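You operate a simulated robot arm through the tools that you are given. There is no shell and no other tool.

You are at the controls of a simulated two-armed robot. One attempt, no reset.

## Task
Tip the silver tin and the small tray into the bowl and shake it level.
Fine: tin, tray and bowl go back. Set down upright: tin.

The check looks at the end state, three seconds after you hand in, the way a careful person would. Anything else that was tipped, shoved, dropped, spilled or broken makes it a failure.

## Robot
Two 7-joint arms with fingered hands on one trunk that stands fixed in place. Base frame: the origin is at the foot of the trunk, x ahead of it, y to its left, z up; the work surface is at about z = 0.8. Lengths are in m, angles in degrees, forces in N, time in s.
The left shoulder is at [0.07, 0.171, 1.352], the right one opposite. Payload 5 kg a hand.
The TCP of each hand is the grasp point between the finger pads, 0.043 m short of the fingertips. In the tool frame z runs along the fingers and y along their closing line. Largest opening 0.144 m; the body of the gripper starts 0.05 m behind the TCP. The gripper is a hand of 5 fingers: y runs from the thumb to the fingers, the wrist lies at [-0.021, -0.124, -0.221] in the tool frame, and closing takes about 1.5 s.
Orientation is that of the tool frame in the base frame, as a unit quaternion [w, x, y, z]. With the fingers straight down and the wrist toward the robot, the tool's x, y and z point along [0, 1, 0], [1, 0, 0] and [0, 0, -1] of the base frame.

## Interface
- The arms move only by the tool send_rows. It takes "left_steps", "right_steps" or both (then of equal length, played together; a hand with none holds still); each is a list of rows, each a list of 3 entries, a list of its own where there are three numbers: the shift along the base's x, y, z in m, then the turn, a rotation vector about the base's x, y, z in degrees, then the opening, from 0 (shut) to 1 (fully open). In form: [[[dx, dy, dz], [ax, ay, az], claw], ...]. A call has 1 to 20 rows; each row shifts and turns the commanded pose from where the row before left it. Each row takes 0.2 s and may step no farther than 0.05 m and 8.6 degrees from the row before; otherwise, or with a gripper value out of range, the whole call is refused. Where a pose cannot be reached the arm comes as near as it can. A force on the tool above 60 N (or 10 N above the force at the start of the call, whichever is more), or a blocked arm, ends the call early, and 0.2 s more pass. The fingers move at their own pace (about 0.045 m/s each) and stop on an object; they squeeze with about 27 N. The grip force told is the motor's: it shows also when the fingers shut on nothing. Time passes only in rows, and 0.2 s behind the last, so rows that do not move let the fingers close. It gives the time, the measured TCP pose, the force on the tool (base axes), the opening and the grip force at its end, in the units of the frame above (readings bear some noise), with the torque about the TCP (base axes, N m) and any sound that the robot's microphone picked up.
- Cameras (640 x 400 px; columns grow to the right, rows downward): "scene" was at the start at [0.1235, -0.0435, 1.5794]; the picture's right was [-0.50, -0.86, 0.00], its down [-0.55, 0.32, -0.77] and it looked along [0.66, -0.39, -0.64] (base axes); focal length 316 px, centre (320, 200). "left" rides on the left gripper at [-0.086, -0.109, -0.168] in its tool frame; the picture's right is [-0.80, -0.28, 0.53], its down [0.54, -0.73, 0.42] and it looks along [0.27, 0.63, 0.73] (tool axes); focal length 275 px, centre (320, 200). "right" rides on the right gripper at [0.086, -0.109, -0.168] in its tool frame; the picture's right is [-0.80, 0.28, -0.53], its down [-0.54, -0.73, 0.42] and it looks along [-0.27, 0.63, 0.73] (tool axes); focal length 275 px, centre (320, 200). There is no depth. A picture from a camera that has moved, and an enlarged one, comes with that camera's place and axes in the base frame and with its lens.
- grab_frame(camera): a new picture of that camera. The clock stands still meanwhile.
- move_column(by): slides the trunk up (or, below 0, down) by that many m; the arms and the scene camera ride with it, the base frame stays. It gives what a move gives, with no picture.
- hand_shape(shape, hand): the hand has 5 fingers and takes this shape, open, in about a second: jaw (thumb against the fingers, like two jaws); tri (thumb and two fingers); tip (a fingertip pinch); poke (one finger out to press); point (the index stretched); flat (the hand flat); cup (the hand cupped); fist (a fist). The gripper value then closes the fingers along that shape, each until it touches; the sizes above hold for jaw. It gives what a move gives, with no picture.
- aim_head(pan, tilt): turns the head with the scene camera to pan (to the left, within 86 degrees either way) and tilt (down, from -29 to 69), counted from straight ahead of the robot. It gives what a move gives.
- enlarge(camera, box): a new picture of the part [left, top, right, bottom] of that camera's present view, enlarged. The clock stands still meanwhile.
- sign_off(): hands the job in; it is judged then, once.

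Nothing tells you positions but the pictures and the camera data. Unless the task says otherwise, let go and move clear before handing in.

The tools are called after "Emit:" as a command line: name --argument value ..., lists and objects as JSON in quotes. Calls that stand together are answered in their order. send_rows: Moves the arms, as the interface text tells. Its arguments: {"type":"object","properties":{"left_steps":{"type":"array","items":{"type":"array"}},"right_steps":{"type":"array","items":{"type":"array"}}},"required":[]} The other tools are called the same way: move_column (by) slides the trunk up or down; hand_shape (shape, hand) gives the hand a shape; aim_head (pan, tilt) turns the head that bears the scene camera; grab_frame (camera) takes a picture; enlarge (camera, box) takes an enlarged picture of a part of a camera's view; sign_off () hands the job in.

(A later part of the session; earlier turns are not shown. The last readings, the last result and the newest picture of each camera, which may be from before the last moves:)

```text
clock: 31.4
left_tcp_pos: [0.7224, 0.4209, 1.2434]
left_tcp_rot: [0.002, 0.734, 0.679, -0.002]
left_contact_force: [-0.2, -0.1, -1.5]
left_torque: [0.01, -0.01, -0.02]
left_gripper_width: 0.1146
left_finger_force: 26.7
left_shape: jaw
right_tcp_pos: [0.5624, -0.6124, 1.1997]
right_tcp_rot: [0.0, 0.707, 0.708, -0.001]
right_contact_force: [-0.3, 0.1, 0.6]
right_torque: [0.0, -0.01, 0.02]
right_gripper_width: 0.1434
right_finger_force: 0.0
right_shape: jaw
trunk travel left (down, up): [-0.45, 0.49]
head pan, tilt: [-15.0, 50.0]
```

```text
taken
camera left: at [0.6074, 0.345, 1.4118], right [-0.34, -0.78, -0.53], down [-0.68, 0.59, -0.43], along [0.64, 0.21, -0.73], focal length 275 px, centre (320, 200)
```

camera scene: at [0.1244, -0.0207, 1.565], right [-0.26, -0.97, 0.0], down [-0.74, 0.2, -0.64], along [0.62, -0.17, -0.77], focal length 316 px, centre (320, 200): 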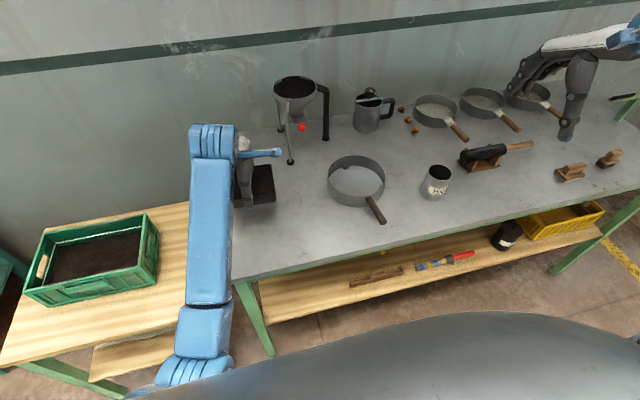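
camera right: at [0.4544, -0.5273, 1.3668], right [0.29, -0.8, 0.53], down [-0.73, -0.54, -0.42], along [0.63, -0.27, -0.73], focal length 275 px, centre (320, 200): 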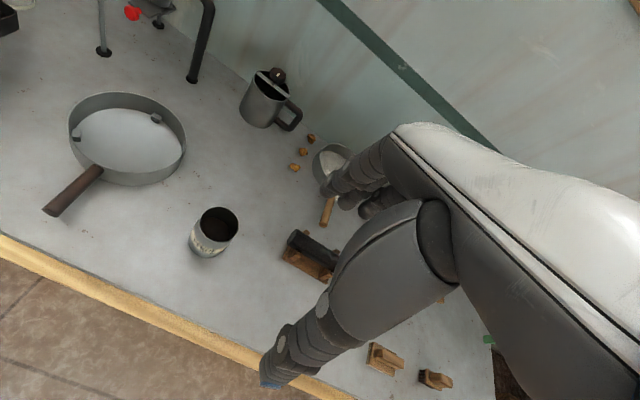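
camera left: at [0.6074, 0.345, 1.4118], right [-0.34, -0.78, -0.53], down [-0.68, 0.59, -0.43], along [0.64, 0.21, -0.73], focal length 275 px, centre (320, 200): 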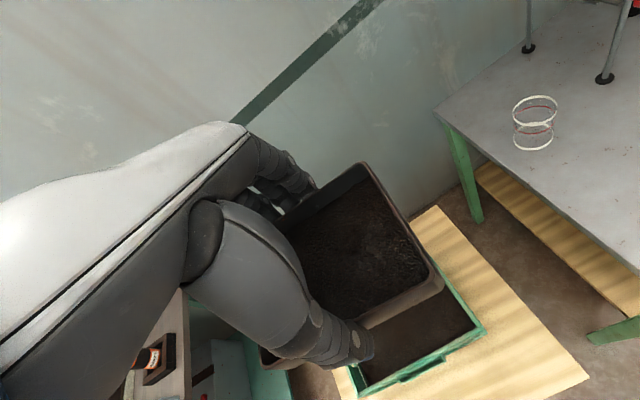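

The tray is steady and the glass is untouched. I'll carry on up and then across to the right.

Emit:
send_rows --left_steps '[[[-0.002, 0, 0.035], [0, 0, 0], 0], [[0, 0, 0.035], [0, 0, 0], 0], [[0, 0, 0.035], [0, 0, 0], 0], [[0, 0, 0.035], [0, 0, 0], 0], [[0, 0, 0.035], [0, 0, 0], 0], [[0, -0.005, 0.033], [0, 0, 0], 0], [[0, -0.012, 0.028], [0, 0, 0], 0], [[0, -0.02, 0.02], [0, 0, 0], 0], [[0, -0.028, 0.01], [0, 0, 0], 0], [[0, -0.035, 0], [0, 0, 0], 0], [[0, -0.036, 0], [0, 0, 0], 0], [[0.002, -0.036, 0], [0, 0, 0], 0], [[0.002, -0.036, 0], [0, 0, 0], 0], [[0.002, -0.036, 0], [0, 0, 0], 0], [[0.002, -0.036, 0], [0, 0, 0], 0], [[0.002, -0.036, 0], [0, 0, 0], 0], [[0.002, -0.036, 0], [0, 0, 0], 0], [[0.002, -0.036, 0], [0, 0, 0], 0], [[0.002, -0.03, 0], [0, 0, 0], 0], [[0, 0, 0], [0, 0, 0], 0]]'

Emit:
aim_head --pan 10 --tilt 30

Emit:
grab_frame --camera "scene"

Emit:
grab_frame --camera "left"

```text
clock: 35.5
left_tcp_pos: [0.7378, 0.0035, 1.5092]
left_tcp_rot: [0.003, 0.733, 0.68, -0.002]
left_contact_force: [0.3, 1.1, -1.7]
left_torque: [-0.02, 0.0, -0.02]
left_gripper_width: 0.1144
left_finger_force: 27.1
left_shape: jaw
right_tcp_pos: [0.5627, -0.6133, 1.199]
right_tcp_rot: [0.001, 0.707, 0.708, 0.0]
right_contact_force: [0.7, 0.9, 0.3]
right_torque: [-0.05, -0.01, 0.05]
right_gripper_width: 0.1434
right_finger_force: 0.1
right_shape: jaw
trunk travel left (down, up): [-0.45, 0.49]
head pan, tilt: [-15.0, 50.0]
```

```text
clock: 36.4
left_tcp_pos: [0.7378, 0.0039, 1.5098]
left_tcp_rot: [0.002, 0.733, 0.68, -0.001]
left_contact_force: [0.2, -0.2, -1.5]
left_torque: [0.02, -0.01, -0.03]
left_gripper_width: 0.1146
left_finger_force: 27.3
left_shape: jaw
right_tcp_pos: [0.5632, -0.613, 1.1991]
right_tcp_rot: [0.0, 0.706, 0.708, -0.001]
right_contact_force: [0.1, -0.4, 0.4]
right_torque: [-0.02, -0.02, 0.01]
right_gripper_width: 0.1436
right_finger_force: 0.0
right_shape: jaw
trunk travel left (down, up): [-0.45, 0.49]
head pan, tilt: [10.0, 30.0]
```

```text
taken
camera scene: at [0.1391, 0.0146, 1.5945], right [0.17, -0.98, 0.0], down [-0.49, -0.09, -0.87], along [0.85, 0.15, -0.5], focal length 316 px, centre (320, 200)
```

scene: 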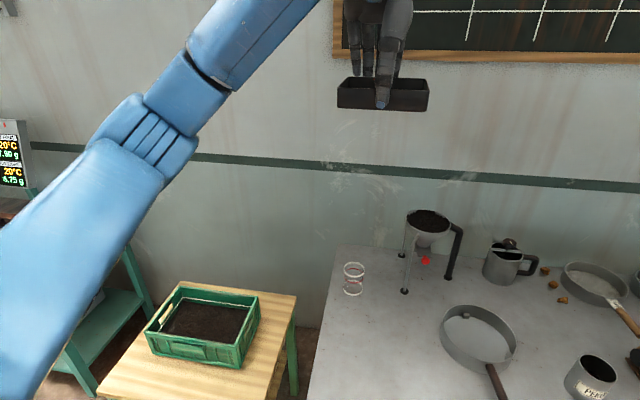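

```text
taken
camera left: at [0.6227, -0.0728, 1.6775], right [-0.34, -0.78, -0.53], down [-0.68, 0.59, -0.43], along [0.65, 0.21, -0.73], focal length 275 px, centre (320, 200)
```

left: 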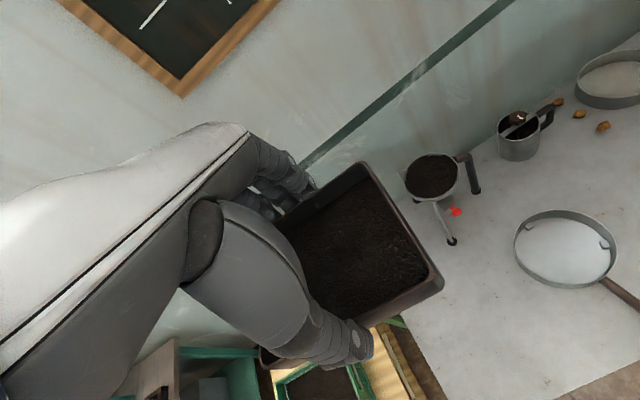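

The loop worked: the left elbow is now well out to the side. I'll descend with the tray toward the bowl side in this configuration, squaring the yaw, and watch for any deviation.

Emit:
send_rows --left_steps '[[[0.001, -0.01, -0.015], [0, 0, 0.3], 0], [[0.002, -0.017, -0.028], [0, 0, 0.4], 0], [[0.0025, -0.018, -0.032], [0, 0, 0.4], 0], [[0.0025, -0.018, -0.032], [0, 0, 0.4], 0], [[0.0025, -0.018, -0.032], [0, 0, 0.4], 0], [[0.0025, -0.018, -0.032], [0, 0, 0.4], 0], [[0.0025, -0.018, -0.032], [0, 0, 0.4], 0], [[0.0025, -0.018, -0.032], [0, 0, 0.4], 0], [[0.0025, -0.018, -0.032], [0, 0, 0.4], 0], [[0.0025, -0.018, -0.032], [0, 0, 0.3], 0], [[0.002, -0.018, -0.03], [0, 0, 0.3], 0], [[0.002, -0.01, -0.018], [0, 0, 0.2], 0], [[0, 0, 0], [0, 0, 0], 0]]'

Emit:
grab_frame --camera "scene"

Emit:
grab_frame --camera "left"

```text
clock: 39.2
left_tcp_pos: [0.7637, -0.1956, 1.1614]
left_tcp_rot: [0.003, 0.709, 0.706, -0.002]
left_contact_force: [-0.1, 0.9, -1.3]
left_torque: [-0.01, -0.03, 0.02]
left_gripper_width: 0.1145
left_finger_force: 26.9
left_shape: jaw
right_tcp_pos: [0.5623, -0.6128, 1.1996]
right_tcp_rot: [0.001, 0.707, 0.707, 0.0]
right_contact_force: [-0.3, 0.6, 0.5]
right_torque: [-0.02, 0.01, -0.03]
right_gripper_width: 0.1437
right_finger_force: 0.1
right_shape: jaw
trunk travel left (down, up): [-0.45, 0.49]
head pan, tilt: [10.0, 30.0]
```

```text
taken
camera scene: at [0.139, 0.0153, 1.5945], right [0.17, -0.98, 0.0], down [-0.49, -0.09, -0.87], along [0.85, 0.15, -0.5], focal length 316 px, centre (320, 200)
```

scene: 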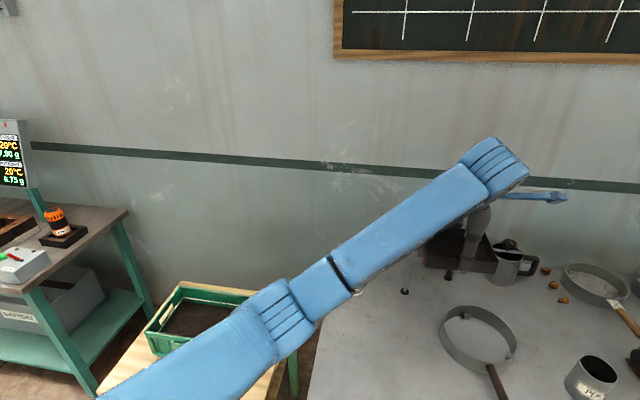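

```text
taken
camera left: at [0.6553, -0.28, 1.3304], right [-0.28, -0.8, -0.53], down [-0.72, 0.54, -0.43], along [0.63, 0.26, -0.73], focal length 275 px, centre (320, 200)
```

left: 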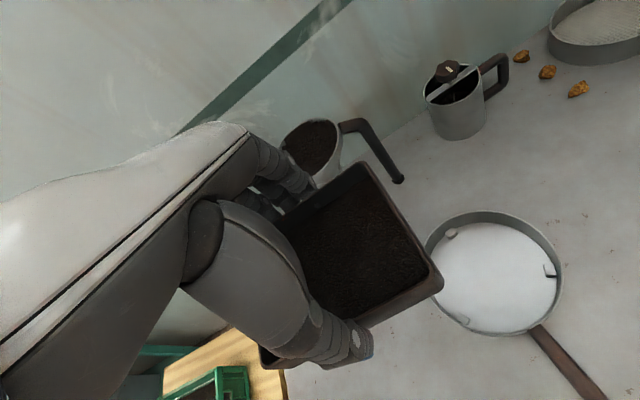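

With the elbow out, the left hand reaches across freely and the bowl is just ahead. I'll move over it and start a shallow tilt of 20°, which shouldn't make anything slide yet.

Emit:
send_rows --left_steps '[[[0.001, -0.01, -0.008], [-1.0, 0, 0], 0], [[0.001, -0.018, -0.014], [-2.0, 0, 0], 0], [[0.001, -0.022, -0.018], [-2.5, 0, 0], 0], [[0.001, -0.025, -0.02], [-3.0, 0, 0], 0], [[0.001, -0.025, -0.02], [-3.0, 0, 0], 0], [[0.001, -0.025, -0.02], [-3.0, 0, 0], 0], [[0.001, -0.02, -0.016], [-2.5, 0, 0], 0], [[0.001, -0.015, -0.01], [-2.0, 0, 0], 0], [[0, -0.005, -0.005], [-1.0, 0, 0], 0], [[0, 0, 0], [0, 0, 0], 0]]'

Emit:
aim_head --pan -20 --tilt 45

Emit:
grab_frame --camera "scene"

Emit:
grab_frame --camera "left"

Emit:
grab_frame --camera "right"

```text
clock: 41.6
left_tcp_pos: [0.8154, -0.3041, 1.0249]
left_tcp_rot: [0.123, 0.681, 0.716, -0.095]
left_contact_force: [0.2, 0.2, -2.7]
left_torque: [0.05, 0.01, 0.01]
left_gripper_width: 0.1143
left_finger_force: 27.4
left_shape: jaw
right_tcp_pos: [0.5616, -0.6132, 1.1987]
right_tcp_rot: [-0.002, 0.706, 0.708, -0.001]
right_contact_force: [-0.4, 0.1, -0.3]
right_torque: [-0.01, -0.02, -0.02]
right_gripper_width: 0.1435
right_finger_force: 0.0
right_shape: jaw
trunk travel left (down, up): [-0.45, 0.49]
head pan, tilt: [10.0, 30.0]
stopped in row 10 (left hand): the arm was blocked; the commanded pose is now the measured one
```

```text
clock: 42.6
left_tcp_pos: [0.8144, -0.3039, 1.0243]
left_tcp_rot: [0.123, 0.679, 0.717, -0.096]
left_contact_force: [-0.7, -0.3, -2.0]
left_torque: [0.03, 0.03, -0.02]
left_gripper_width: 0.1145
left_finger_force: 26.8
left_shape: jaw
right_tcp_pos: [0.5622, -0.6143, 1.1988]
right_tcp_rot: [0.0, 0.706, 0.708, 0.0]
right_contact_force: [-0.2, -0.2, 0.1]
right_torque: [-0.02, 0.01, -0.02]
right_gripper_width: 0.1438
right_finger_force: 0.1
right_shape: jaw
trunk travel left (down, up): [-0.45, 0.49]
head pan, tilt: [-20.0, 45.0]
```

```text
taken
camera scene: at [0.1264, -0.0288, 1.5719], right [-0.34, -0.94, 0.0], down [-0.66, 0.24, -0.71], along [0.66, -0.24, -0.71], focal length 316 px, centre (320, 200)
```

scene: 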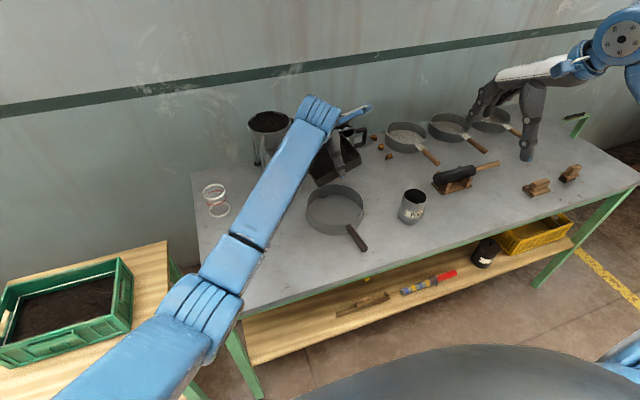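

```text
taken
camera left: at [0.7032, -0.3407, 1.2069], right [-0.22, -0.94, -0.27], down [-0.73, 0.35, -0.59], along [0.65, 0.07, -0.76], focal length 275 px, centre (320, 200)
```

left: 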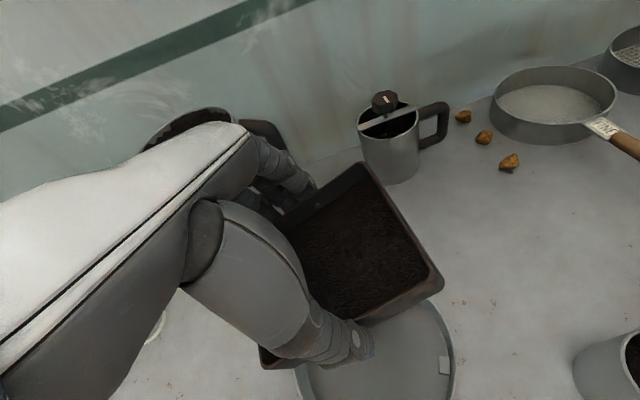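

```text
taken
camera right: at [0.4537, -0.5273, 1.3671], right [0.29, -0.8, 0.53], down [-0.72, -0.54, -0.42], along [0.63, -0.27, -0.73], focal length 275 px, centre (320, 200)
```

right: 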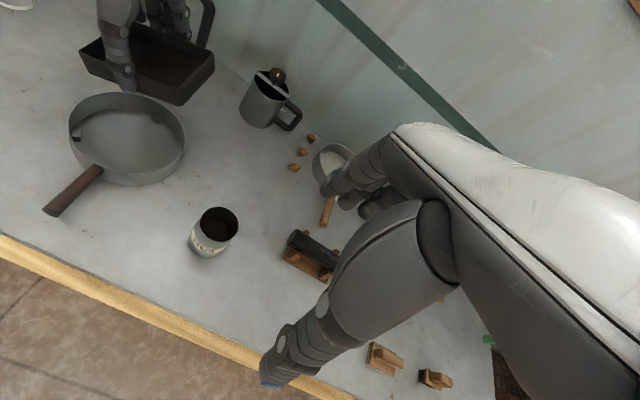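

The left arm runs out of room across the body, so the right arm should do the tray: its outward motion toward the bowl is natural. I'll back off up and to the left, levelling the tray, and put it back in its own place.

Emit:
send_rows --left_steps '[[[-0.012, 0.004, 0.015], [1.5, 0.1, -0.6], 0], [[-0.018, 0.01, 0.022], [2.2, 0.2, -0.9], 0], [[-0.015, 0.02, 0.025], [2.2, 0.2, -0.9], 0], [[-0.008, 0.025, 0.025], [2.4, 0.2, -0.9], 0], [[-0.003, 0.025, 0.025], [2.4, 0.2, -1.0], 0], [[0, 0.025, 0.025], [2.4, 0.2, -1.0], 0], [[0, 0.025, 0.022], [2.4, 0.2, -1.0], 0], [[0, 0.02, 0.015], [2.4, 0.3, -0.9], 0], [[0, 0, 0], [0, 0, 0], 0]]'

Emit:
grab_frame --camera "scene"

Emit:
grab_frame --camera "left"

```text
clock: 44.6
left_tcp_pos: [0.7592, -0.1512, 1.2013]
left_tcp_rot: [-0.001, 0.733, 0.68, -0.001]
left_contact_force: [0.0, -1.2, -1.6]
left_torque: [0.02, 0.0, -0.03]
left_gripper_width: 0.1145
left_finger_force: 27.7
left_shape: jaw
right_tcp_pos: [0.5615, -0.6142, 1.1995]
right_tcp_rot: [0.001, 0.707, 0.707, 0.0]
right_contact_force: [-0.4, -0.7, 1.0]
right_torque: [0.01, 0.02, 0.0]
right_gripper_width: 0.1435
right_finger_force: 0.0
right_shape: jaw
trunk travel left (down, up): [-0.45, 0.49]
head pan, tilt: [-20.0, 45.0]
```

```text
taken
camera scene: at [0.1265, -0.0291, 1.5719], right [-0.34, -0.94, 0.0], down [-0.66, 0.24, -0.71], along [0.66, -0.24, -0.71], focal length 316 px, centre (320, 200)
```

scene: 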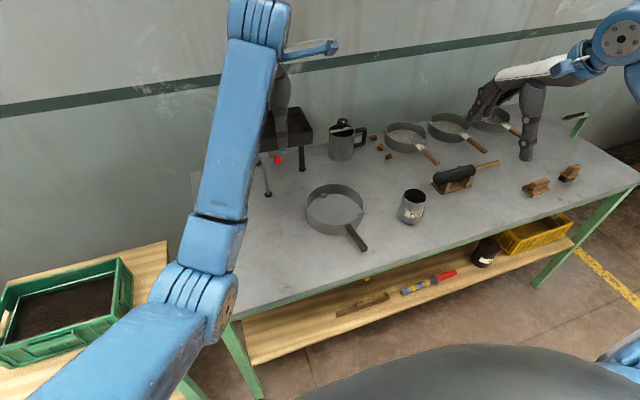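

```text
taken
camera left: at [0.6442, -0.2275, 1.369], right [-0.34, -0.77, -0.53], down [-0.68, 0.59, -0.42], along [0.64, 0.22, -0.73], focal length 275 px, centre (320, 200)
```

left: 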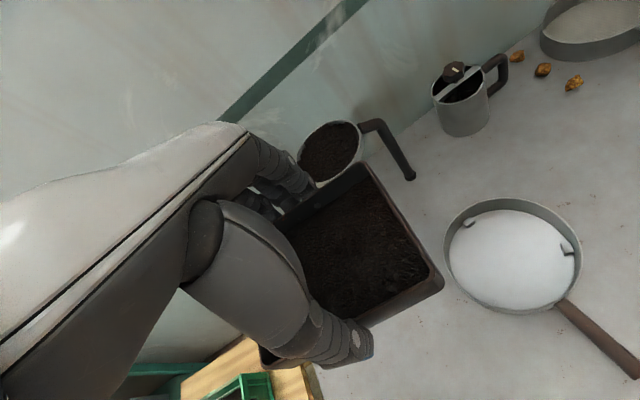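

The tray is level again, but the elbow has crept in. I'll repeat the clockwise loop to bring it out before putting the tray down.

Emit:
send_rows --left_steps '[[[-0.001, 0.015, -0.003], [0, 0, 0], 0], [[-0.002, 0.028, -0.005], [0, 0, 0], 0], [[-0.002, 0.036, -0.006], [0, 0, 0], 0], [[-0.002, 0.038, -0.006], [0, 0, 0], 0], [[-0.002, 0.038, -0.006], [0, 0, 0], 0], [[-0.002, 0.038, -0.006], [0, 0, 0], 0], [[-0.002, 0.038, -0.006], [0, 0, 0], 0], [[-0.002, 0.038, -0.006], [0, 0, 0], 0], [[-0.002, 0.038, -0.006], [0, 0, 0], 0], [[-0.002, 0.038, -0.006], [0, 0, 0], 0], [[-0.002, 0.038, -0.006], [0, 0, 0], 0], [[-0.002, 0.038, -0.006], [0, 0, 0], 0], [[-0.002, 0.038, -0.006], [0, 0, 0], 0], [[-0.002, 0.038, -0.006], [0, 0, 0], 0], [[-0.002, 0.038, -0.002], [0, 0, 0], 0], [[-0.002, 0.033, 0.01], [0, 0, 0], 0], [[0, 0.025, 0.02], [0, 0, 0], 0], [[0, 0.012, 0.03], [0, 0, 0], 0], [[0, 0.005, 0.036], [0, 0, 0], 0], [[0, 0, 0.038], [0, 0, 0], 0]]'

Emit:
send_rows --left_steps '[[[0, 0, 0.038], [0, 0, 0], 0], [[0, 0, 0.038], [0, 0, 0], 0], [[0, 0, 0.038], [0, 0, 0], 0], [[0, 0, 0.038], [0, 0, 0], 0], [[0, -0.005, 0.036], [0, 0, 0], 0], [[0, -0.012, 0.03], [0, 0, 0], 0], [[0, -0.02, 0.024], [0, 0, 0], 0], [[0, -0.028, 0.01], [0, 0, 0], 0], [[0, -0.036, 0], [0, 0, 0], 0], [[0, -0.038, 0], [0, 0, 0], 0], [[0, -0.038, 0], [0, 0, 0], 0], [[0, -0.038, 0], [0, 0, 0], 0], [[0, -0.038, 0], [0, 0, 0], 0], [[0, -0.038, 0], [0, 0, 0], 0], [[0, -0.038, 0], [0, 0, 0], 0], [[0, -0.038, 0], [0, 0, 0], 0], [[0, -0.038, 0], [0, 0, 0], 0], [[0, -0.038, 0], [0, 0, 0], 0], [[0, -0.02, -0.01], [0, 0, 0], 0], [[0, 0, 0], [0, 0, 0], 0]]'

Emit:
grab_frame --camera "scene"

Emit:
grab_frame --camera "left"

```text
clock: 48.8
left_tcp_pos: [0.7242, 0.457, 1.2507]
left_tcp_rot: [0.0, 0.734, 0.68, -0.003]
left_contact_force: [0.5, 0.1, -2.7]
left_torque: [0.04, -0.02, -0.04]
left_gripper_width: 0.1142
left_finger_force: 27.4
left_shape: jaw
right_tcp_pos: [0.5622, -0.6137, 1.1992]
right_tcp_rot: [0.001, 0.706, 0.708, 0.0]
right_contact_force: [-1.1, -0.3, 0.1]
right_torque: [0.0, -0.03, -0.01]
right_gripper_width: 0.1436
right_finger_force: 0.1
right_shape: jaw
trunk travel left (down, up): [-0.45, 0.49]
head pan, tilt: [-20.0, 45.0]
```

```text
clock: 53.0
left_tcp_pos: [0.7274, -0.0064, 1.4937]
left_tcp_rot: [0.0, 0.733, 0.68, -0.003]
left_contact_force: [0.4, 1.1, -1.0]
left_torque: [-0.07, -0.02, 0.0]
left_gripper_width: 0.1146
left_finger_force: 26.8
left_shape: jaw
right_tcp_pos: [0.5624, -0.6128, 1.2003]
right_tcp_rot: [0.001, 0.707, 0.708, 0.0]
right_contact_force: [-0.5, 1.0, -0.1]
right_torque: [-0.03, 0.04, 0.0]
right_gripper_width: 0.1434
right_finger_force: 0.0
right_shape: jaw
trunk travel left (down, up): [-0.45, 0.49]
head pan, tilt: [-20.0, 45.0]
```

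```text
taken
camera scene: at [0.1263, -0.0275, 1.572], right [-0.34, -0.94, 0.0], down [-0.66, 0.24, -0.71], along [0.66, -0.24, -0.71], focal length 316 px, centre (320, 200)
```

scene: 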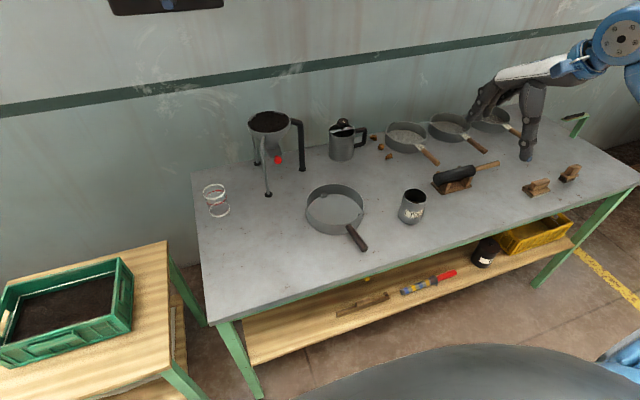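

```text
taken
camera left: at [0.6127, -0.0825, 1.6622], right [-0.35, -0.77, -0.53], down [-0.68, 0.59, -0.42], along [0.64, 0.22, -0.73], focal length 275 px, centre (320, 200)
```

left: 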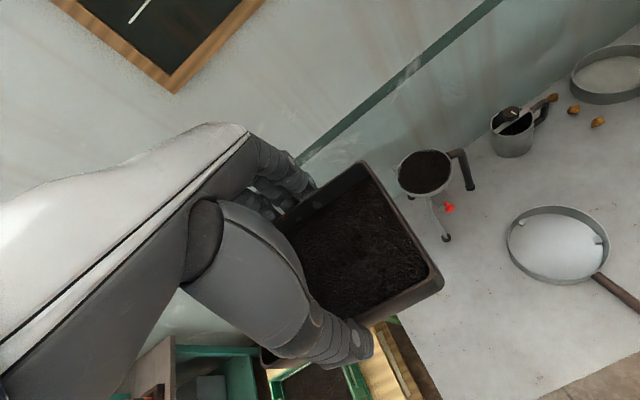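

The bench is undisturbed and the elbow is out of the way. I'll descend to the tray's original place.

Emit:
send_rows --left_steps '[[[-0.002, -0.001, -0.018], [0, 0, 0], 0], [[-0.003, -0.003, -0.032], [0, 0, 0], 0], [[-0.004, -0.003, -0.037], [0, 0, 0], 0], [[-0.004, -0.003, -0.037], [0, 0, 0], 0], [[-0.004, -0.003, -0.037], [0, 0, 0], 0], [[-0.004, -0.003, -0.037], [0, 0, 0], 0], [[-0.004, -0.003, -0.037], [0, 0, 0], 0], [[-0.004, -0.003, -0.037], [0, 0, 0], 0], [[-0.004, -0.003, -0.037], [0, 0, 0], 0], [[-0.004, -0.003, -0.037], [0, 0, 0], 0], [[-0.004, -0.003, -0.037], [0, 0, 0], 0], [[-0.004, -0.003, -0.037], [0, 0, 0], 0], [[-0.003, -0.003, -0.037], [0, 0, 0], 0], [[0, -0.001, -0.02], [0, 0, 0], 0], [[0, 0, 0], [0, 0, 0], 0]]'

Emit:
grab_frame --camera "scene"

```text
clock: 56.2
left_tcp_pos: [0.6785, -0.0441, 1.0164]
left_tcp_rot: [0.001, 0.734, 0.679, -0.001]
left_contact_force: [0.1, 0.5, -1.0]
left_torque: [0.0, 0.0, 0.0]
left_gripper_width: 0.1141
left_finger_force: 27.0
left_shape: jaw
right_tcp_pos: [0.5637, -0.6131, 1.1998]
right_tcp_rot: [0.0, 0.706, 0.708, -0.001]
right_contact_force: [-0.8, -0.4, 0.1]
right_torque: [-0.02, 0.02, -0.03]
right_gripper_width: 0.1439
right_finger_force: 0.0
right_shape: jaw
trunk travel left (down, up): [-0.45, 0.49]
head pan, tilt: [-20.0, 45.0]
```

```text
taken
camera scene: at [0.1264, -0.0284, 1.5719], right [-0.34, -0.94, 0.0], down [-0.66, 0.24, -0.71], along [0.66, -0.24, -0.71], focal length 316 px, centre (320, 200)
```

scene: 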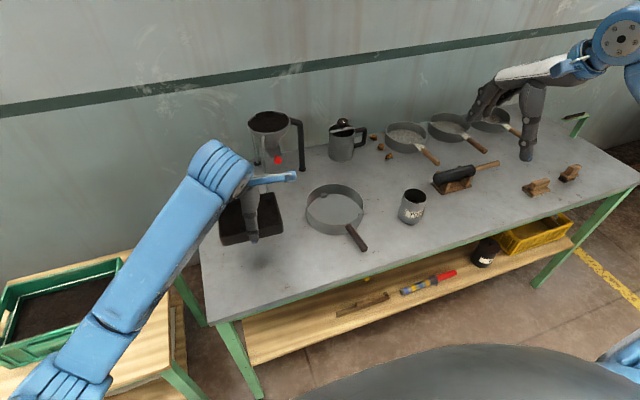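

The tray hovers over its own spot, with the hand aligned. I'll lower it gently onto the bench.

Emit:
send_rows --left_steps '[[[0, 0, -0.02], [0, 0, 0], 0], [[0, 0, -0.03], [0, 0, 0], 0], [[0, 0, -0.03], [0, 0, 0], 0], [[0, 0, -0.03], [0, 0, 0], 0], [[0, 0, -0.02], [0, 0, 0], 0], [[0, 0, -0.015], [0, 0, 0], 0], [[0, 0, -0.01], [0, 0, 0], 0], [[0, 0, -0.006], [0, 0, 0], 0], [[0, 0, -0.003], [0, 0, 0], 0], [[0, 0, 0], [0, 0, 0], 0], [[0, 0, 0], [0, 0, 0], 0]]'

Emit:
enlarge --camera "scene" --box '[180, 140, 380, 290]'

Emit:
grab_frame --camera "left"

```text
clock: 58.6
left_tcp_pos: [0.6789, -0.0442, 0.8524]
left_tcp_rot: [0.0, 0.734, 0.679, -0.003]
left_contact_force: [0.8, -0.3, -1.2]
left_torque: [-0.01, 0.02, 0.01]
left_gripper_width: 0.1143
left_finger_force: 26.8
left_shape: jaw
right_tcp_pos: [0.5628, -0.6144, 1.1989]
right_tcp_rot: [0.0, 0.707, 0.708, 0.0]
right_contact_force: [-0.4, 0.3, 1.0]
right_torque: [0.02, 0.0, 0.03]
right_gripper_width: 0.1436
right_finger_force: 0.0
right_shape: jaw
trunk travel left (down, up): [-0.45, 0.49]
head pan, tilt: [-20.0, 45.0]
```

```text
2.67 times, centred on (280, 215) of scene
camera zoom: at [0.1263, -0.0286, 1.5719], right [-0.34, -0.94, 0.0], down [-0.66, 0.24, -0.71], along [0.66, -0.24, -0.71], focal length 841 px, centre (427, 160)
```

zoom: 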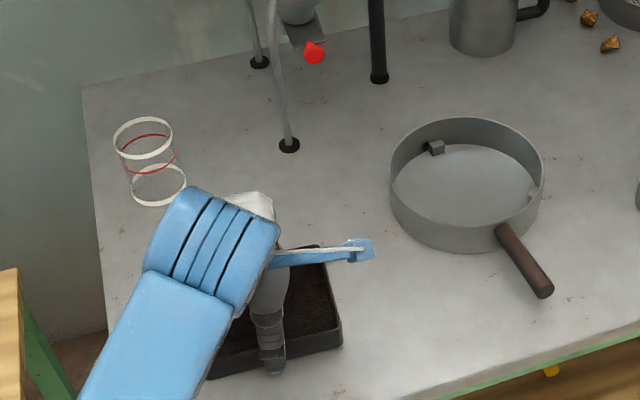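

```text
taken
camera left: at [0.5642, -0.1208, 1.0204], right [-0.35, -0.77, -0.53], down [-0.68, 0.6, -0.42], along [0.64, 0.22, -0.73], focal length 275 px, centre (320, 200)
```

left: 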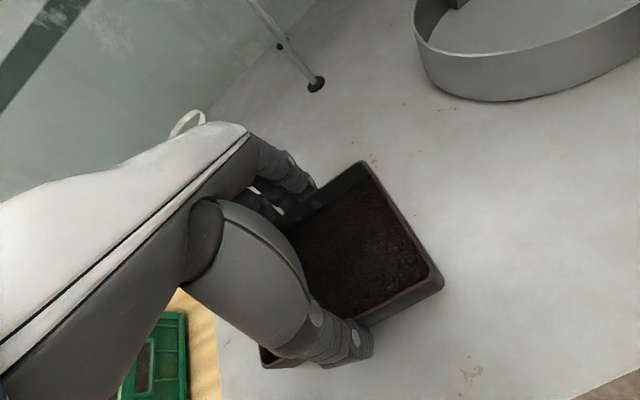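

It is a couple of millimetres above the original grip height. I'll lower until the weight comes off, then open.

Emit:
send_rows --left_steps '[[[0, 0, -0.0015], [0, 0, 0], 0], [[0, 0, -0.0015], [0, 0, 0], 0], [[0, 0, 0], [0, 0, 0], 0]]'

Emit:
send_rows --left_steps '[[[0, 0, 0], [0, 0, 0], 0.4], [[0, 0, 0], [0, 0, 0], 0.8], [[0, 0, 0], [0, 0, 0], 1], [[0, 0, 0], [0, 0, 0], 1], [[0, 0, 0], [0, 0, 0], 1], [[0, 0, 0], [0, 0, 0], 1]]'

Emit:
grab_frame --camera "left"

```text
clock: 59.4
left_tcp_pos: [0.6786, -0.0438, 0.8508]
left_tcp_rot: [0.001, 0.734, 0.679, -0.002]
left_contact_force: [0.5, 1.9, 5.5]
left_torque: [0.1, -0.16, 0.02]
left_gripper_width: 0.1141
left_finger_force: 26.7
left_shape: jaw
right_tcp_pos: [0.5619, -0.6127, 1.1995]
right_tcp_rot: [0.0, 0.706, 0.708, -0.001]
right_contact_force: [-0.3, 0.7, 0.0]
right_torque: [-0.01, 0.03, 0.03]
right_gripper_width: 0.1436
right_finger_force: 0.0
right_shape: jaw
trunk travel left (down, up): [-0.45, 0.49]
head pan, tilt: [-20.0, 45.0]
```

```text
clock: 60.8
left_tcp_pos: [0.6778, -0.0447, 0.8496]
left_tcp_rot: [-0.001, 0.733, 0.68, -0.003]
left_contact_force: [0.0, 0.0, -1.1]
left_torque: [-0.01, 0.0, 0.04]
left_gripper_width: 0.1439
left_finger_force: 0.1
left_shape: jaw
right_tcp_pos: [0.5623, -0.6146, 1.1993]
right_tcp_rot: [0.001, 0.707, 0.708, 0.0]
right_contact_force: [0.4, -0.7, -0.9]
right_torque: [-0.01, -0.01, -0.02]
right_gripper_width: 0.1436
right_finger_force: 0.1
right_shape: jaw
trunk travel left (down, up): [-0.45, 0.49]
head pan, tilt: [-20.0, 45.0]
```

```text
taken
camera left: at [0.5639, -0.1207, 1.0176], right [-0.35, -0.77, -0.53], down [-0.68, 0.6, -0.42], along [0.64, 0.22, -0.73], focal length 275 px, centre (320, 200)
```

left: 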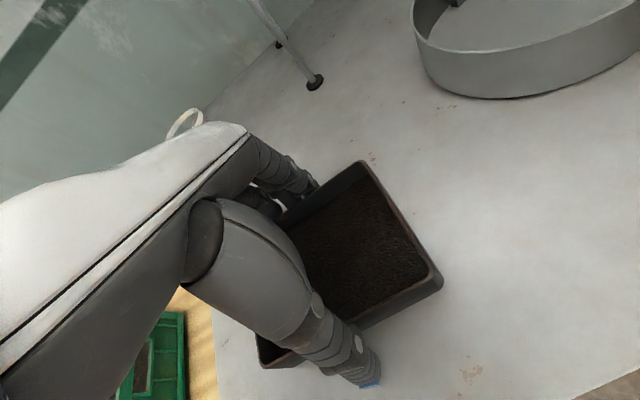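

The tray stands back in its place and is released. I'll lift the left hand straight up and park it out to the left.

Emit:
send_rows --left_steps '[[[0, 0, 0.02], [0, 0, 0], 1], [[0, 0, 0.035], [0, 0, 0], 1], [[0, 0, 0.04], [0, 0, 0], 1], [[0, 0, 0.04], [0, 0, 0], 1], [[0, 0.005, 0.04], [0, 0, 0], 1], [[0, 0.02, 0.04], [0, 0, 0], 1], [[0, 0.03, 0.035], [0, 0, 0], 1], [[-0.005, 0.04, 0.02], [0, 0, 0], 1], [[-0.005, 0.045, 0.015], [0, 0, 0], 1], [[-0.005, 0.045, 0.015], [0, 0, 0], 1], [[-0.005, 0.045, 0.015], [0, 0, 0], 1], [[-0.005, 0.045, 0.01], [0, 0, 0], 1], [[-0.005, 0.045, 0.01], [0, 0, 0], 1], [[-0.005, 0.045, 0.01], [0, 0, 0], 1], [[0, 0.045, 0], [0, 0, 0], 1], [[0, 0.03, 0], [0, 0, 0], 1]]'

Emit:
aim_head --pan -15 --tilt 50

Emit:
grab_frame --camera "scene"

Emit:
enlarge --camera "scene" --box '[220, 120, 420, 245]'

```text
clock: 63.0
left_tcp_pos: [0.6753, 0.2027, 1.1237]
left_tcp_rot: [-0.051, 0.704, 0.707, 0.046]
left_contact_force: [0.1, 1.1, -0.4]
left_torque: [-0.06, 0.0, 0.04]
left_gripper_width: 0.1438
left_finger_force: 0.0
left_shape: jaw
left hand out of reach, approached as far as the arm can: row 10
right_tcp_pos: [0.562, -0.6112, 1.2006]
right_tcp_rot: [0.0, 0.706, 0.708, -0.002]
right_contact_force: [-0.1, 0.1, 1.0]
right_torque: [-0.06, 0.0, 0.05]
right_gripper_width: 0.1437
right_finger_force: 0.1
right_shape: jaw
trunk travel left (down, up): [-0.45, 0.49]
head pan, tilt: [-20.0, 45.0]
stopped in row 10 (left hand): the arm was blocked; the commanded pose is now the measured one
```

```text
clock: 63.6
left_tcp_pos: [0.6747, 0.1995, 1.1248]
left_tcp_rot: [-0.052, 0.704, 0.707, 0.048]
left_contact_force: [1.0, -0.5, 0.6]
left_torque: [-0.02, 0.01, -0.02]
left_gripper_width: 0.1438
left_finger_force: 0.0
left_shape: jaw
right_tcp_pos: [0.5618, -0.6126, 1.1998]
right_tcp_rot: [-0.001, 0.706, 0.708, 0.0]
right_contact_force: [-0.6, 0.9, 1.2]
right_torque: [0.02, 0.0, 0.02]
right_gripper_width: 0.1437
right_finger_force: 0.0
right_shape: jaw
trunk travel left (down, up): [-0.45, 0.49]
head pan, tilt: [-15.0, 50.0]
```

```text
taken
camera scene: at [0.1241, -0.0207, 1.5651], right [-0.26, -0.97, 0.0], down [-0.74, 0.2, -0.64], along [0.62, -0.17, -0.77], focal length 316 px, centre (320, 200)
```

scene: 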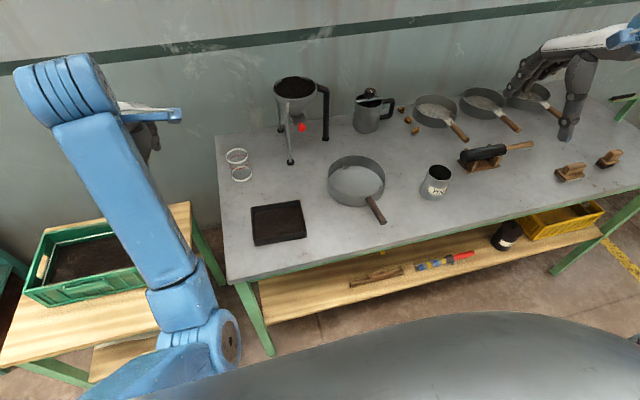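

```text
3.20 times, centred on (320, 182) of scene
camera zoom: at [0.1241, -0.0207, 1.5651], right [-0.26, -0.97, 0.0], down [-0.74, 0.2, -0.64], along [0.62, -0.17, -0.77], focal length 1010 px, centre (320, 256)
```

zoom: 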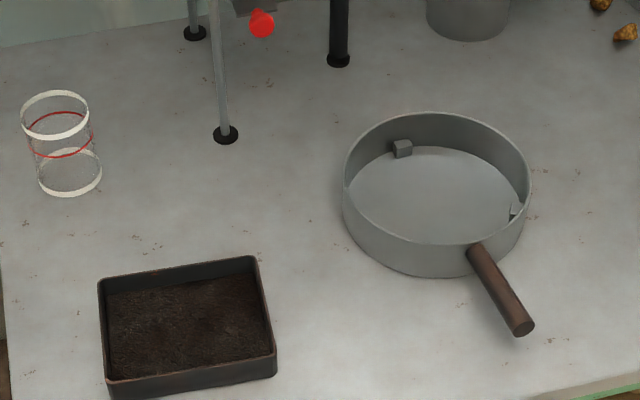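

The tray is back where it stood within a couple of millimetres and nothing was spilled. I'll move the left hand a bit further up and out before bringing in the right.

Emit:
send_rows --left_steps '[[[0, 0, 0.03], [1.0, 0, 0], 1], [[0, 0, 0.035], [1.0, 0, 0], 1], [[0, 0.01, 0.035], [1.0, 0, 0], 1], [[0, 0.02, 0.035], [0, 0, 0], 1], [[0, 0.03, 0.02], [0, 0, 0], 1], [[0, 0.04, 0], [0, 0, 0], 1], [[0, 0.04, 0], [0, 0, 0], 1], [[0, 0.03, 0], [0, 0, 0], 1], [[0, 0, 0], [0, 0, 0], 1]]'

Emit:
grab_frame --camera "scene"

```text
clock: 65.6
left_tcp_pos: [0.7155, 0.3774, 1.2438]
left_tcp_rot: [-0.069, 0.703, 0.704, 0.066]
left_contact_force: [-0.1, -0.5, 0.3]
left_torque: [0.02, 0.0, -0.02]
left_gripper_width: 0.1435
left_finger_force: 0.1
left_shape: jaw
left hand out of reach, approached as far as the arm can: row 2, 3, 4, 5
right_tcp_pos: [0.5618, -0.6147, 1.199]
right_tcp_rot: [0.0, 0.707, 0.708, 0.001]
right_contact_force: [0.8, -0.4, -0.1]
right_torque: [0.04, -0.01, -0.01]
right_gripper_width: 0.1436
right_finger_force: 0.1
right_shape: jaw
trunk travel left (down, up): [-0.45, 0.49]
head pan, tilt: [-15.0, 50.0]
```

```text
taken
camera scene: at [0.1241, -0.0219, 1.565], right [-0.26, -0.97, 0.0], down [-0.74, 0.2, -0.64], along [0.62, -0.17, -0.77], focal length 316 px, centre (320, 200)
```

scene: 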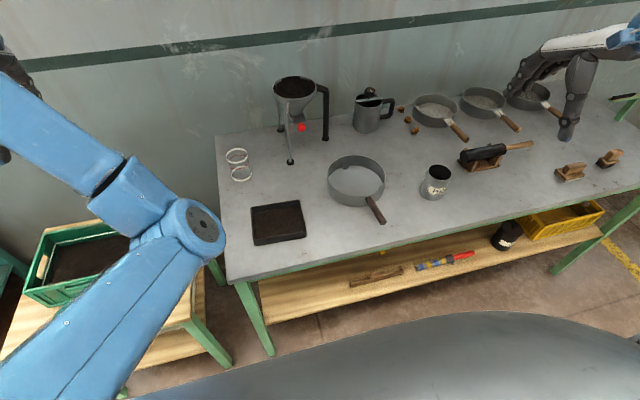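

The left arm is parked clear. Before touching anything with the right hand, I'll rehearse the tray-pouring pose in the air above the bowl.

Emit:
send_rows --right_steps '[[[0.01, 0.018, 0], [0, 0, 0], 1], [[0.019, 0.033, 0], [0, 0, 0], 1], [[0.02, 0.034, 0], [0, 0, 0], 1], [[0.02, 0.034, 0], [0, 0, 0], 1], [[0.02, 0.034, 0], [0, 0, 0], 1], [[0.02, 0.034, 0], [0, 0, 0], 1], [[0.02, 0.034, 0], [0, 0, 0], 1], [[0.02, 0.034, 0], [0, 0, 0], 1], [[0.02, 0.034, 0], [0, 0, 0], 1], [[0.02, 0.034, 0], [0, 0, 0], 1], [[0.016, 0.028, 0], [0, 0, 0], 1], [[0.008, 0.013, 0], [0, 0, 0], 1], [[0, 0, 0], [0, 0, 0], 1]]'

Emit:
send_rows --right_steps '[[[0, 0, 0], [5, 0, 0], 1], [[0, 0, 0], [8, 0, 0], 1], [[0, 0, 0], [8, 0, 0], 1], [[0, 0, -0.005], [8, 0, 0], 1], [[0, -0.003, -0.01], [8, 0, 0], 1], [[0, -0.005, -0.01], [8, 0, 0], 1], [[0, -0.005, -0.01], [8, 0, 0], 1], [[0, -0.008, -0.01], [8, 0, 0], 1], [[0, -0.01, -0.01], [8, 0, 0], 1], [[0, -0.01, -0.01], [8, 0, 0], 1], [[0, -0.01, -0.01], [8, 0, 0], 1], [[0, -0.01, 0], [8, 0, 0], 1], [[0, 0, 0], [0, 0, 0], 1]]'

Emit:
grab_frame --camera "scene"

```text
clock: 68.4
left_tcp_pos: [0.7146, 0.3782, 1.2423]
left_tcp_rot: [-0.07, 0.703, 0.705, 0.066]
left_contact_force: [0.7, -0.4, 0.6]
left_torque: [-0.01, -0.01, 0.01]
left_gripper_width: 0.1438
left_finger_force: 0.0
left_shape: jaw
right_tcp_pos: [0.7753, -0.2502, 1.2007]
right_tcp_rot: [0.0, 0.706, 0.708, 0.001]
right_contact_force: [-1.4, -0.6, 0.3]
right_torque: [0.02, 0.0, -0.02]
right_gripper_width: 0.1439
right_finger_force: 0.0
right_shape: jaw
trunk travel left (down, up): [-0.45, 0.49]
head pan, tilt: [-15.0, 50.0]
```

```text
clock: 71.2
left_tcp_pos: [0.7159, 0.3783, 1.243]
left_tcp_rot: [-0.069, 0.703, 0.705, 0.065]
left_contact_force: [-0.3, -0.3, -0.2]
left_torque: [0.05, 0.02, 0.0]
left_gripper_width: 0.1439
left_finger_force: 0.0
left_shape: jaw
right_tcp_pos: [0.7752, -0.3101, 1.1267]
right_tcp_rot: [-0.513, 0.486, 0.487, 0.514]
right_contact_force: [-1.3, -0.1, -0.4]
right_torque: [-0.01, -0.02, -0.01]
right_gripper_width: 0.1439
right_finger_force: 0.2
right_shape: jaw
trunk travel left (down, up): [-0.45, 0.49]
head pan, tilt: [-15.0, 50.0]
```

```text
taken
camera scene: at [0.1241, -0.0205, 1.565], right [-0.26, -0.97, 0.0], down [-0.74, 0.2, -0.64], along [0.62, -0.17, -0.77], focal length 316 px, centre (320, 200)
```

scene: 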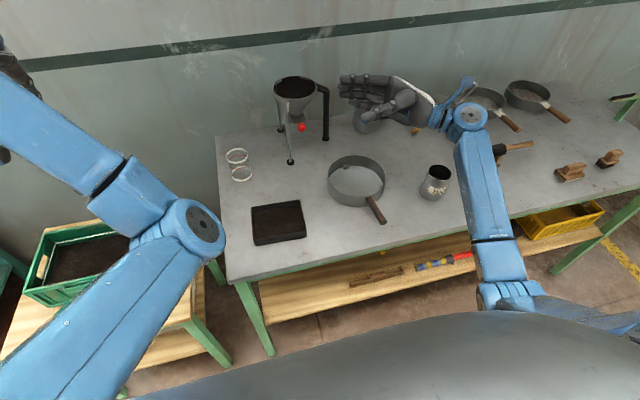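

The right arm reaches the pour pose cleanly. To keep its wrist away from the tin, I'll turn the whole pour about -40° in yaw, and I'm rehearsing that and a deeper tilt here in the air.

Emit:
send_rows --right_steps '[[[0, 0, 0], [0, 0, -6], 1], [[0, 0, 0], [0, 0, -8], 1], [[0, 0, 0], [0, 0, -8], 1], [[0, 0, 0], [0, 0, -8], 1], [[0, 0, 0], [0, 0, -8], 1], [[0, 0, 0], [0, 0, -2], 1], [[-0.003, -0.003, 0], [3.06, -2.57, 0], 1], [[-0.005, -0.006, 0], [5.36, -4.5, 0], 1], [[-0.005, -0.006, 0], [5.36, -4.5, 0], 1], [[-0.005, -0.006, 0], [5.36, -4.5, 0], 1], [[-0.004, -0.005, 0], [1.5, -1.3, 0], 1], [[0, 0, 0], [0, 0, 0], 1]]'

Emit:
grab_frame --camera "scene"

Emit:
grab_frame --camera "right"

```text
clock: 73.8
left_tcp_pos: [0.7152, 0.3758, 1.2422]
left_tcp_rot: [-0.069, 0.704, 0.704, 0.066]
left_contact_force: [0.2, -1.2, 0.5]
left_torque: [0.04, -0.01, 0.02]
left_gripper_width: 0.1437
left_finger_force: 0.0
left_shape: jaw
right_tcp_pos: [0.7529, -0.3399, 1.1242]
right_tcp_rot: [-0.366, 0.453, 0.212, 0.785]
right_contact_force: [0.1, -0.6, 0.3]
right_torque: [-0.03, 0.0, 0.01]
right_gripper_width: 0.1441
right_finger_force: 0.1
right_shape: jaw
trunk travel left (down, up): [-0.45, 0.49]
head pan, tilt: [-15.0, 50.0]
```

```text
taken
camera scene: at [0.124, -0.0223, 1.565], right [-0.26, -0.97, 0.0], down [-0.74, 0.2, -0.64], along [0.62, -0.17, -0.77], focal length 316 px, centre (320, 200)
```

scene: 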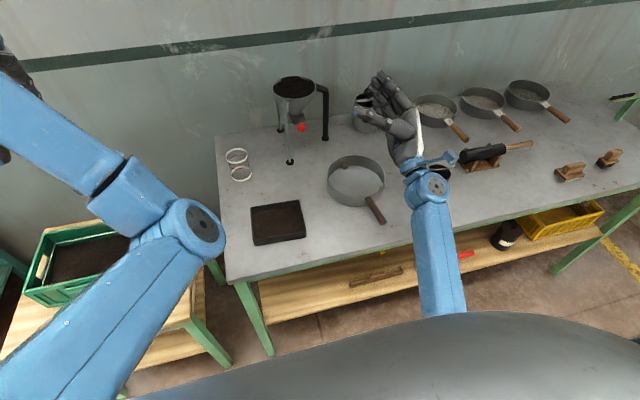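

```text
taken
camera right: at [0.5487, -0.4118, 1.115], right [0.18, -0.23, -0.96], down [-0.14, 0.95, -0.26], along [0.97, 0.18, 0.14], focal length 275 px, centre (320, 200)
```

right: 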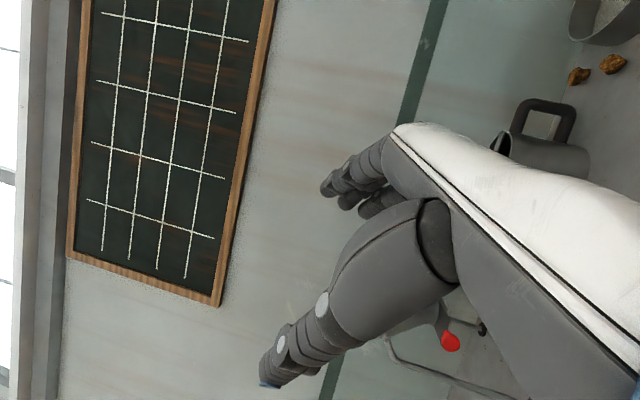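

The pour pose works to 120° tilt with the wrist well away from the tin. Now I'll bring the right hand back to fingers-down and move the left elbow further out of the way.

Emit:
send_rows --left_steps '[[[-0.01, 0.015, 0], [0, 0, 0], 1], [[-0.015, 0.03, 0], [0, 0, 0], 1], [[-0.015, 0.03, 0], [0, 0, 0], 1], [[-0.015, 0.03, 0], [0, 0, 0], 1], [[-0.015, 0.03, 0], [0, 0, 0], 1], [[-0.01, 0.02, 0], [0, 0, 0], 1], [[0, 0, 0], [0, 0, 0], 1], [[0, 0, 0], [0, 0, 0], 1], [[0, 0, 0], [0, 0, 0], 1], [[0, 0, 0], [0, 0, 0], 1], [[0, 0, 0], [0, 0, 0], 1], [[0, 0, 0], [0, 0, 0], 1], [[0, 0, 0], [0, 0, 0], 1], [[0, 0, 0], [0, 0, 0], 1], [[0, 0, 0], [0, 0, 0], 1], [[0, 0, 0], [0, 0, 0], 1], [[0, 0, 0], [0, 0, 0], 1]]' --right_steps '[[[0, 0, 0.005], [-3.06, 2.57, 0], 1], [[0, 0, 0.005], [-6.13, 5.14, 0], 1], [[0, 0.005, 0.005], [-6.13, 5.14, 0], 1], [[0, 0.005, 0.005], [-6.13, 5.14, 0], 1], [[0, 0.005, 0.005], [-6.13, 5.14, 0], 1], [[0, 0.005, 0.005], [-6.13, 5.14, 0], 1], [[0, 0.005, 0.005], [-6.13, 5.14, 0], 1], [[0, 0.005, 0.005], [-6.13, 5.14, 0], 1], [[0, 0.005, 0.005], [-6.13, 5.14, 0], 1], [[0, 0.005, 0.005], [-6.13, 5.14, 0], 1], [[0, 0.005, 0.005], [-6.13, 5.14, 0], 1], [[0, 0.005, 0.005], [-6.13, 5.14, 0], 1], [[0, 0.005, 0.005], [-6.13, 5.14, 0], 1], [[0, 0.005, 0.005], [-6.13, 5.14, 0], 1], [[0, 0.005, 0.005], [-6.13, 5.14, 0], 1], [[0, 0, 0], [-3.06, 2.57, 0], 1], [[0, 0, 0], [0, 0, 0], 1]]'

Emit:
grab_frame --camera "scene"

```text
clock: 77.4
left_tcp_pos: [0.6367, 0.5333, 1.2432]
left_tcp_rot: [-0.07, 0.704, 0.704, 0.066]
left_contact_force: [-0.5, 0.1, -0.3]
left_torque: [0.03, -0.01, -0.03]
left_gripper_width: 0.1438
left_finger_force: 0.0
left_shape: jaw
right_tcp_pos: [0.7524, -0.2721, 1.1976]
right_tcp_rot: [-0.001, 0.906, 0.423, 0.0]
right_contact_force: [-0.2, -0.1, -0.1]
right_torque: [0.0, 0.01, 0.02]
right_gripper_width: 0.144
right_finger_force: 0.1
right_shape: jaw
trunk travel left (down, up): [-0.45, 0.49]
head pan, tilt: [-15.0, 50.0]
```

```text
taken
camera scene: at [0.1242, -0.0217, 1.565], right [-0.26, -0.97, 0.0], down [-0.74, 0.2, -0.64], along [0.62, -0.17, -0.77], focal length 316 px, centre (320, 200)
```

scene: 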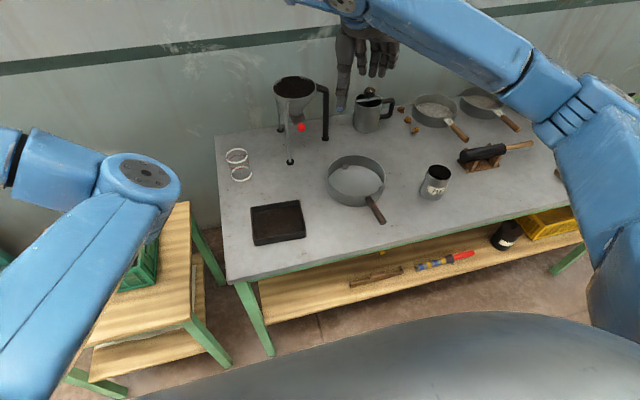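

Both arms are clear. I'll bring the right hand over the tray, matching its yaw.

Emit:
send_rows --right_steps '[[[-0.004, 0.014, -0.009], [0, 0, 3], 1], [[-0.008, 0.026, -0.017], [0, 0, 4], 1], [[-0.009, 0.029, -0.019], [0, 0, 5], 1], [[-0.009, 0.029, -0.019], [0, 0, 5], 1], [[-0.009, 0.029, -0.019], [0, 0, 5], 1], [[-0.009, 0.029, -0.019], [0, 0, 5], 1], [[-0.009, 0.029, -0.019], [0, 0, 4], 1], [[-0.008, 0.026, -0.016], [0, 0, 3], 1], [[-0.006, 0.017, -0.011], [0, 0, 2], 1], [[0, 0, 0], [0, 0, 0], 1]]'

Emit:
grab_frame --camera "scene"

Emit:
grab_frame --camera "right"

```text
clock: 79.6
left_tcp_pos: [0.635, 0.5337, 1.2422]
left_tcp_rot: [-0.068, 0.703, 0.705, 0.065]
left_contact_force: [-0.4, 0.1, -0.6]
left_torque: [0.03, 0.02, 0.01]
left_gripper_width: 0.1437
left_finger_force: 0.0
left_shape: jaw
right_tcp_pos: [0.6812, -0.043, 1.0501]
right_tcp_rot: [0.0, 0.73, 0.683, 0.0]
right_contact_force: [0.4, -0.8, -0.2]
right_torque: [0.01, 0.02, 0.0]
right_gripper_width: 0.1441
right_finger_force: 0.0
right_shape: jaw
trunk travel left (down, up): [-0.45, 0.49]
head pan, tilt: [-15.0, 50.0]
```

```text
taken
camera scene: at [0.1243, -0.0208, 1.565], right [-0.26, -0.97, 0.0], down [-0.74, 0.2, -0.64], along [0.62, -0.17, -0.77], focal length 316 px, centre (320, 200)
```

scene: 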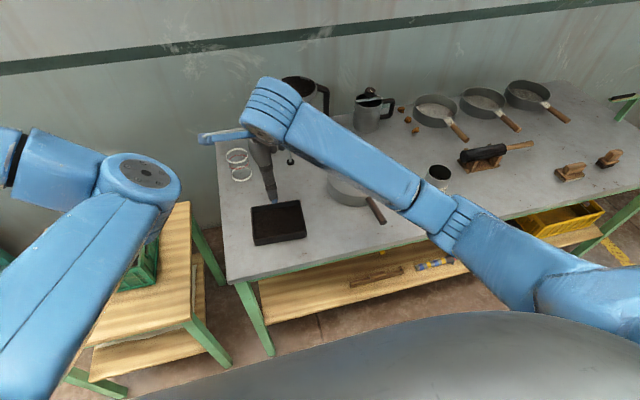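

```text
taken
camera right: at [0.5793, 0.0498, 1.2187], right [0.23, -0.81, 0.53], down [-0.76, -0.49, -0.42], along [0.61, -0.31, -0.73], focal length 275 px, centre (320, 200)
```

right: 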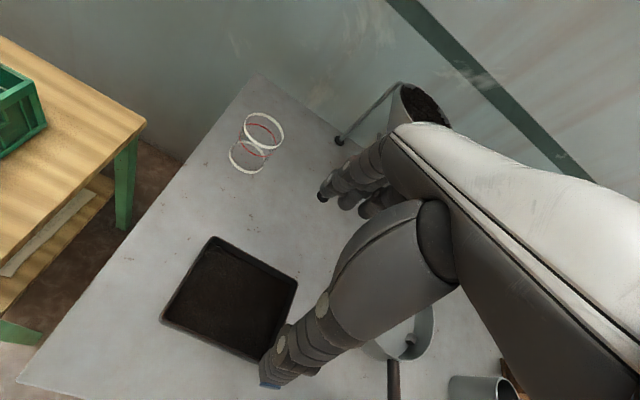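

The right hand hangs above the tray with plenty of elbow room. I'll lower it to just above the grip height and check.

Emit:
send_rows --right_steps '[[[0, 0, -0.025], [0, 0, 0], 1], [[0, 0, -0.04], [0, 0, 0], 1], [[0, 0, -0.04], [0, 0, 0], 1], [[0, 0, -0.035], [0, 0, 0], 1], [[0, 0, -0.025], [0, 0, 0], 1], [[0, 0, -0.017], [0, 0, 0], 1], [[0, 0, 0], [0, 0, 0], 1]]'

Emit:
grab_frame --camera "right"

Emit:
enlarge --camera "scene" --box '[200, 120, 360, 260]'

```text
clock: 81.2
left_tcp_pos: [0.6354, 0.5351, 1.2424]
left_tcp_rot: [-0.069, 0.702, 0.705, 0.065]
left_contact_force: [0.5, -0.1, 0.0]
left_torque: [0.0, -0.01, 0.02]
left_gripper_width: 0.1438
left_finger_force: 0.1
left_shape: jaw
right_tcp_pos: [0.6808, -0.0427, 0.8694]
right_tcp_rot: [0.0, 0.73, 0.683, 0.0]
right_contact_force: [0.0, -0.4, -0.3]
right_torque: [0.05, 0.03, -0.02]
right_gripper_width: 0.1437
right_finger_force: 0.0
right_shape: jaw
trunk travel left (down, up): [-0.45, 0.49]
head pan, tilt: [-15.0, 50.0]
```

```text
taken
camera right: at [0.5796, 0.0508, 1.0369], right [0.23, -0.81, 0.53], down [-0.76, -0.49, -0.42], along [0.61, -0.31, -0.73], focal length 275 px, centre (320, 200)
```

right: 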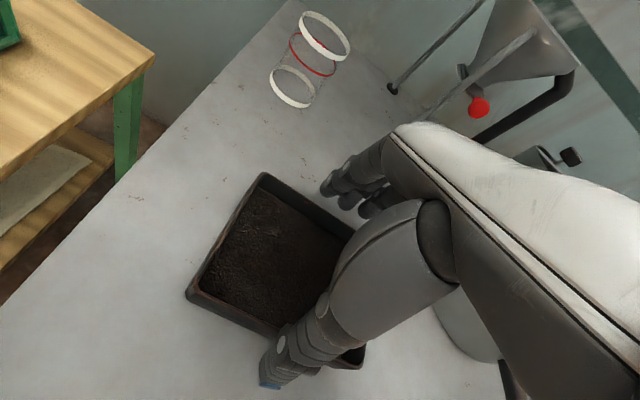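

```text
2.86 times, centred on (280, 190) of scene
camera zoom: at [0.1243, -0.0204, 1.565], right [-0.26, -0.97, 0.0], down [-0.74, 0.2, -0.64], along [0.62, -0.17, -0.77], focal length 901 px, centre (434, 229)
```

zoom: 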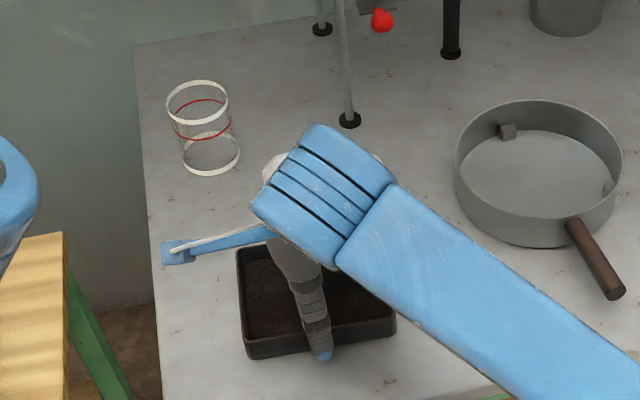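

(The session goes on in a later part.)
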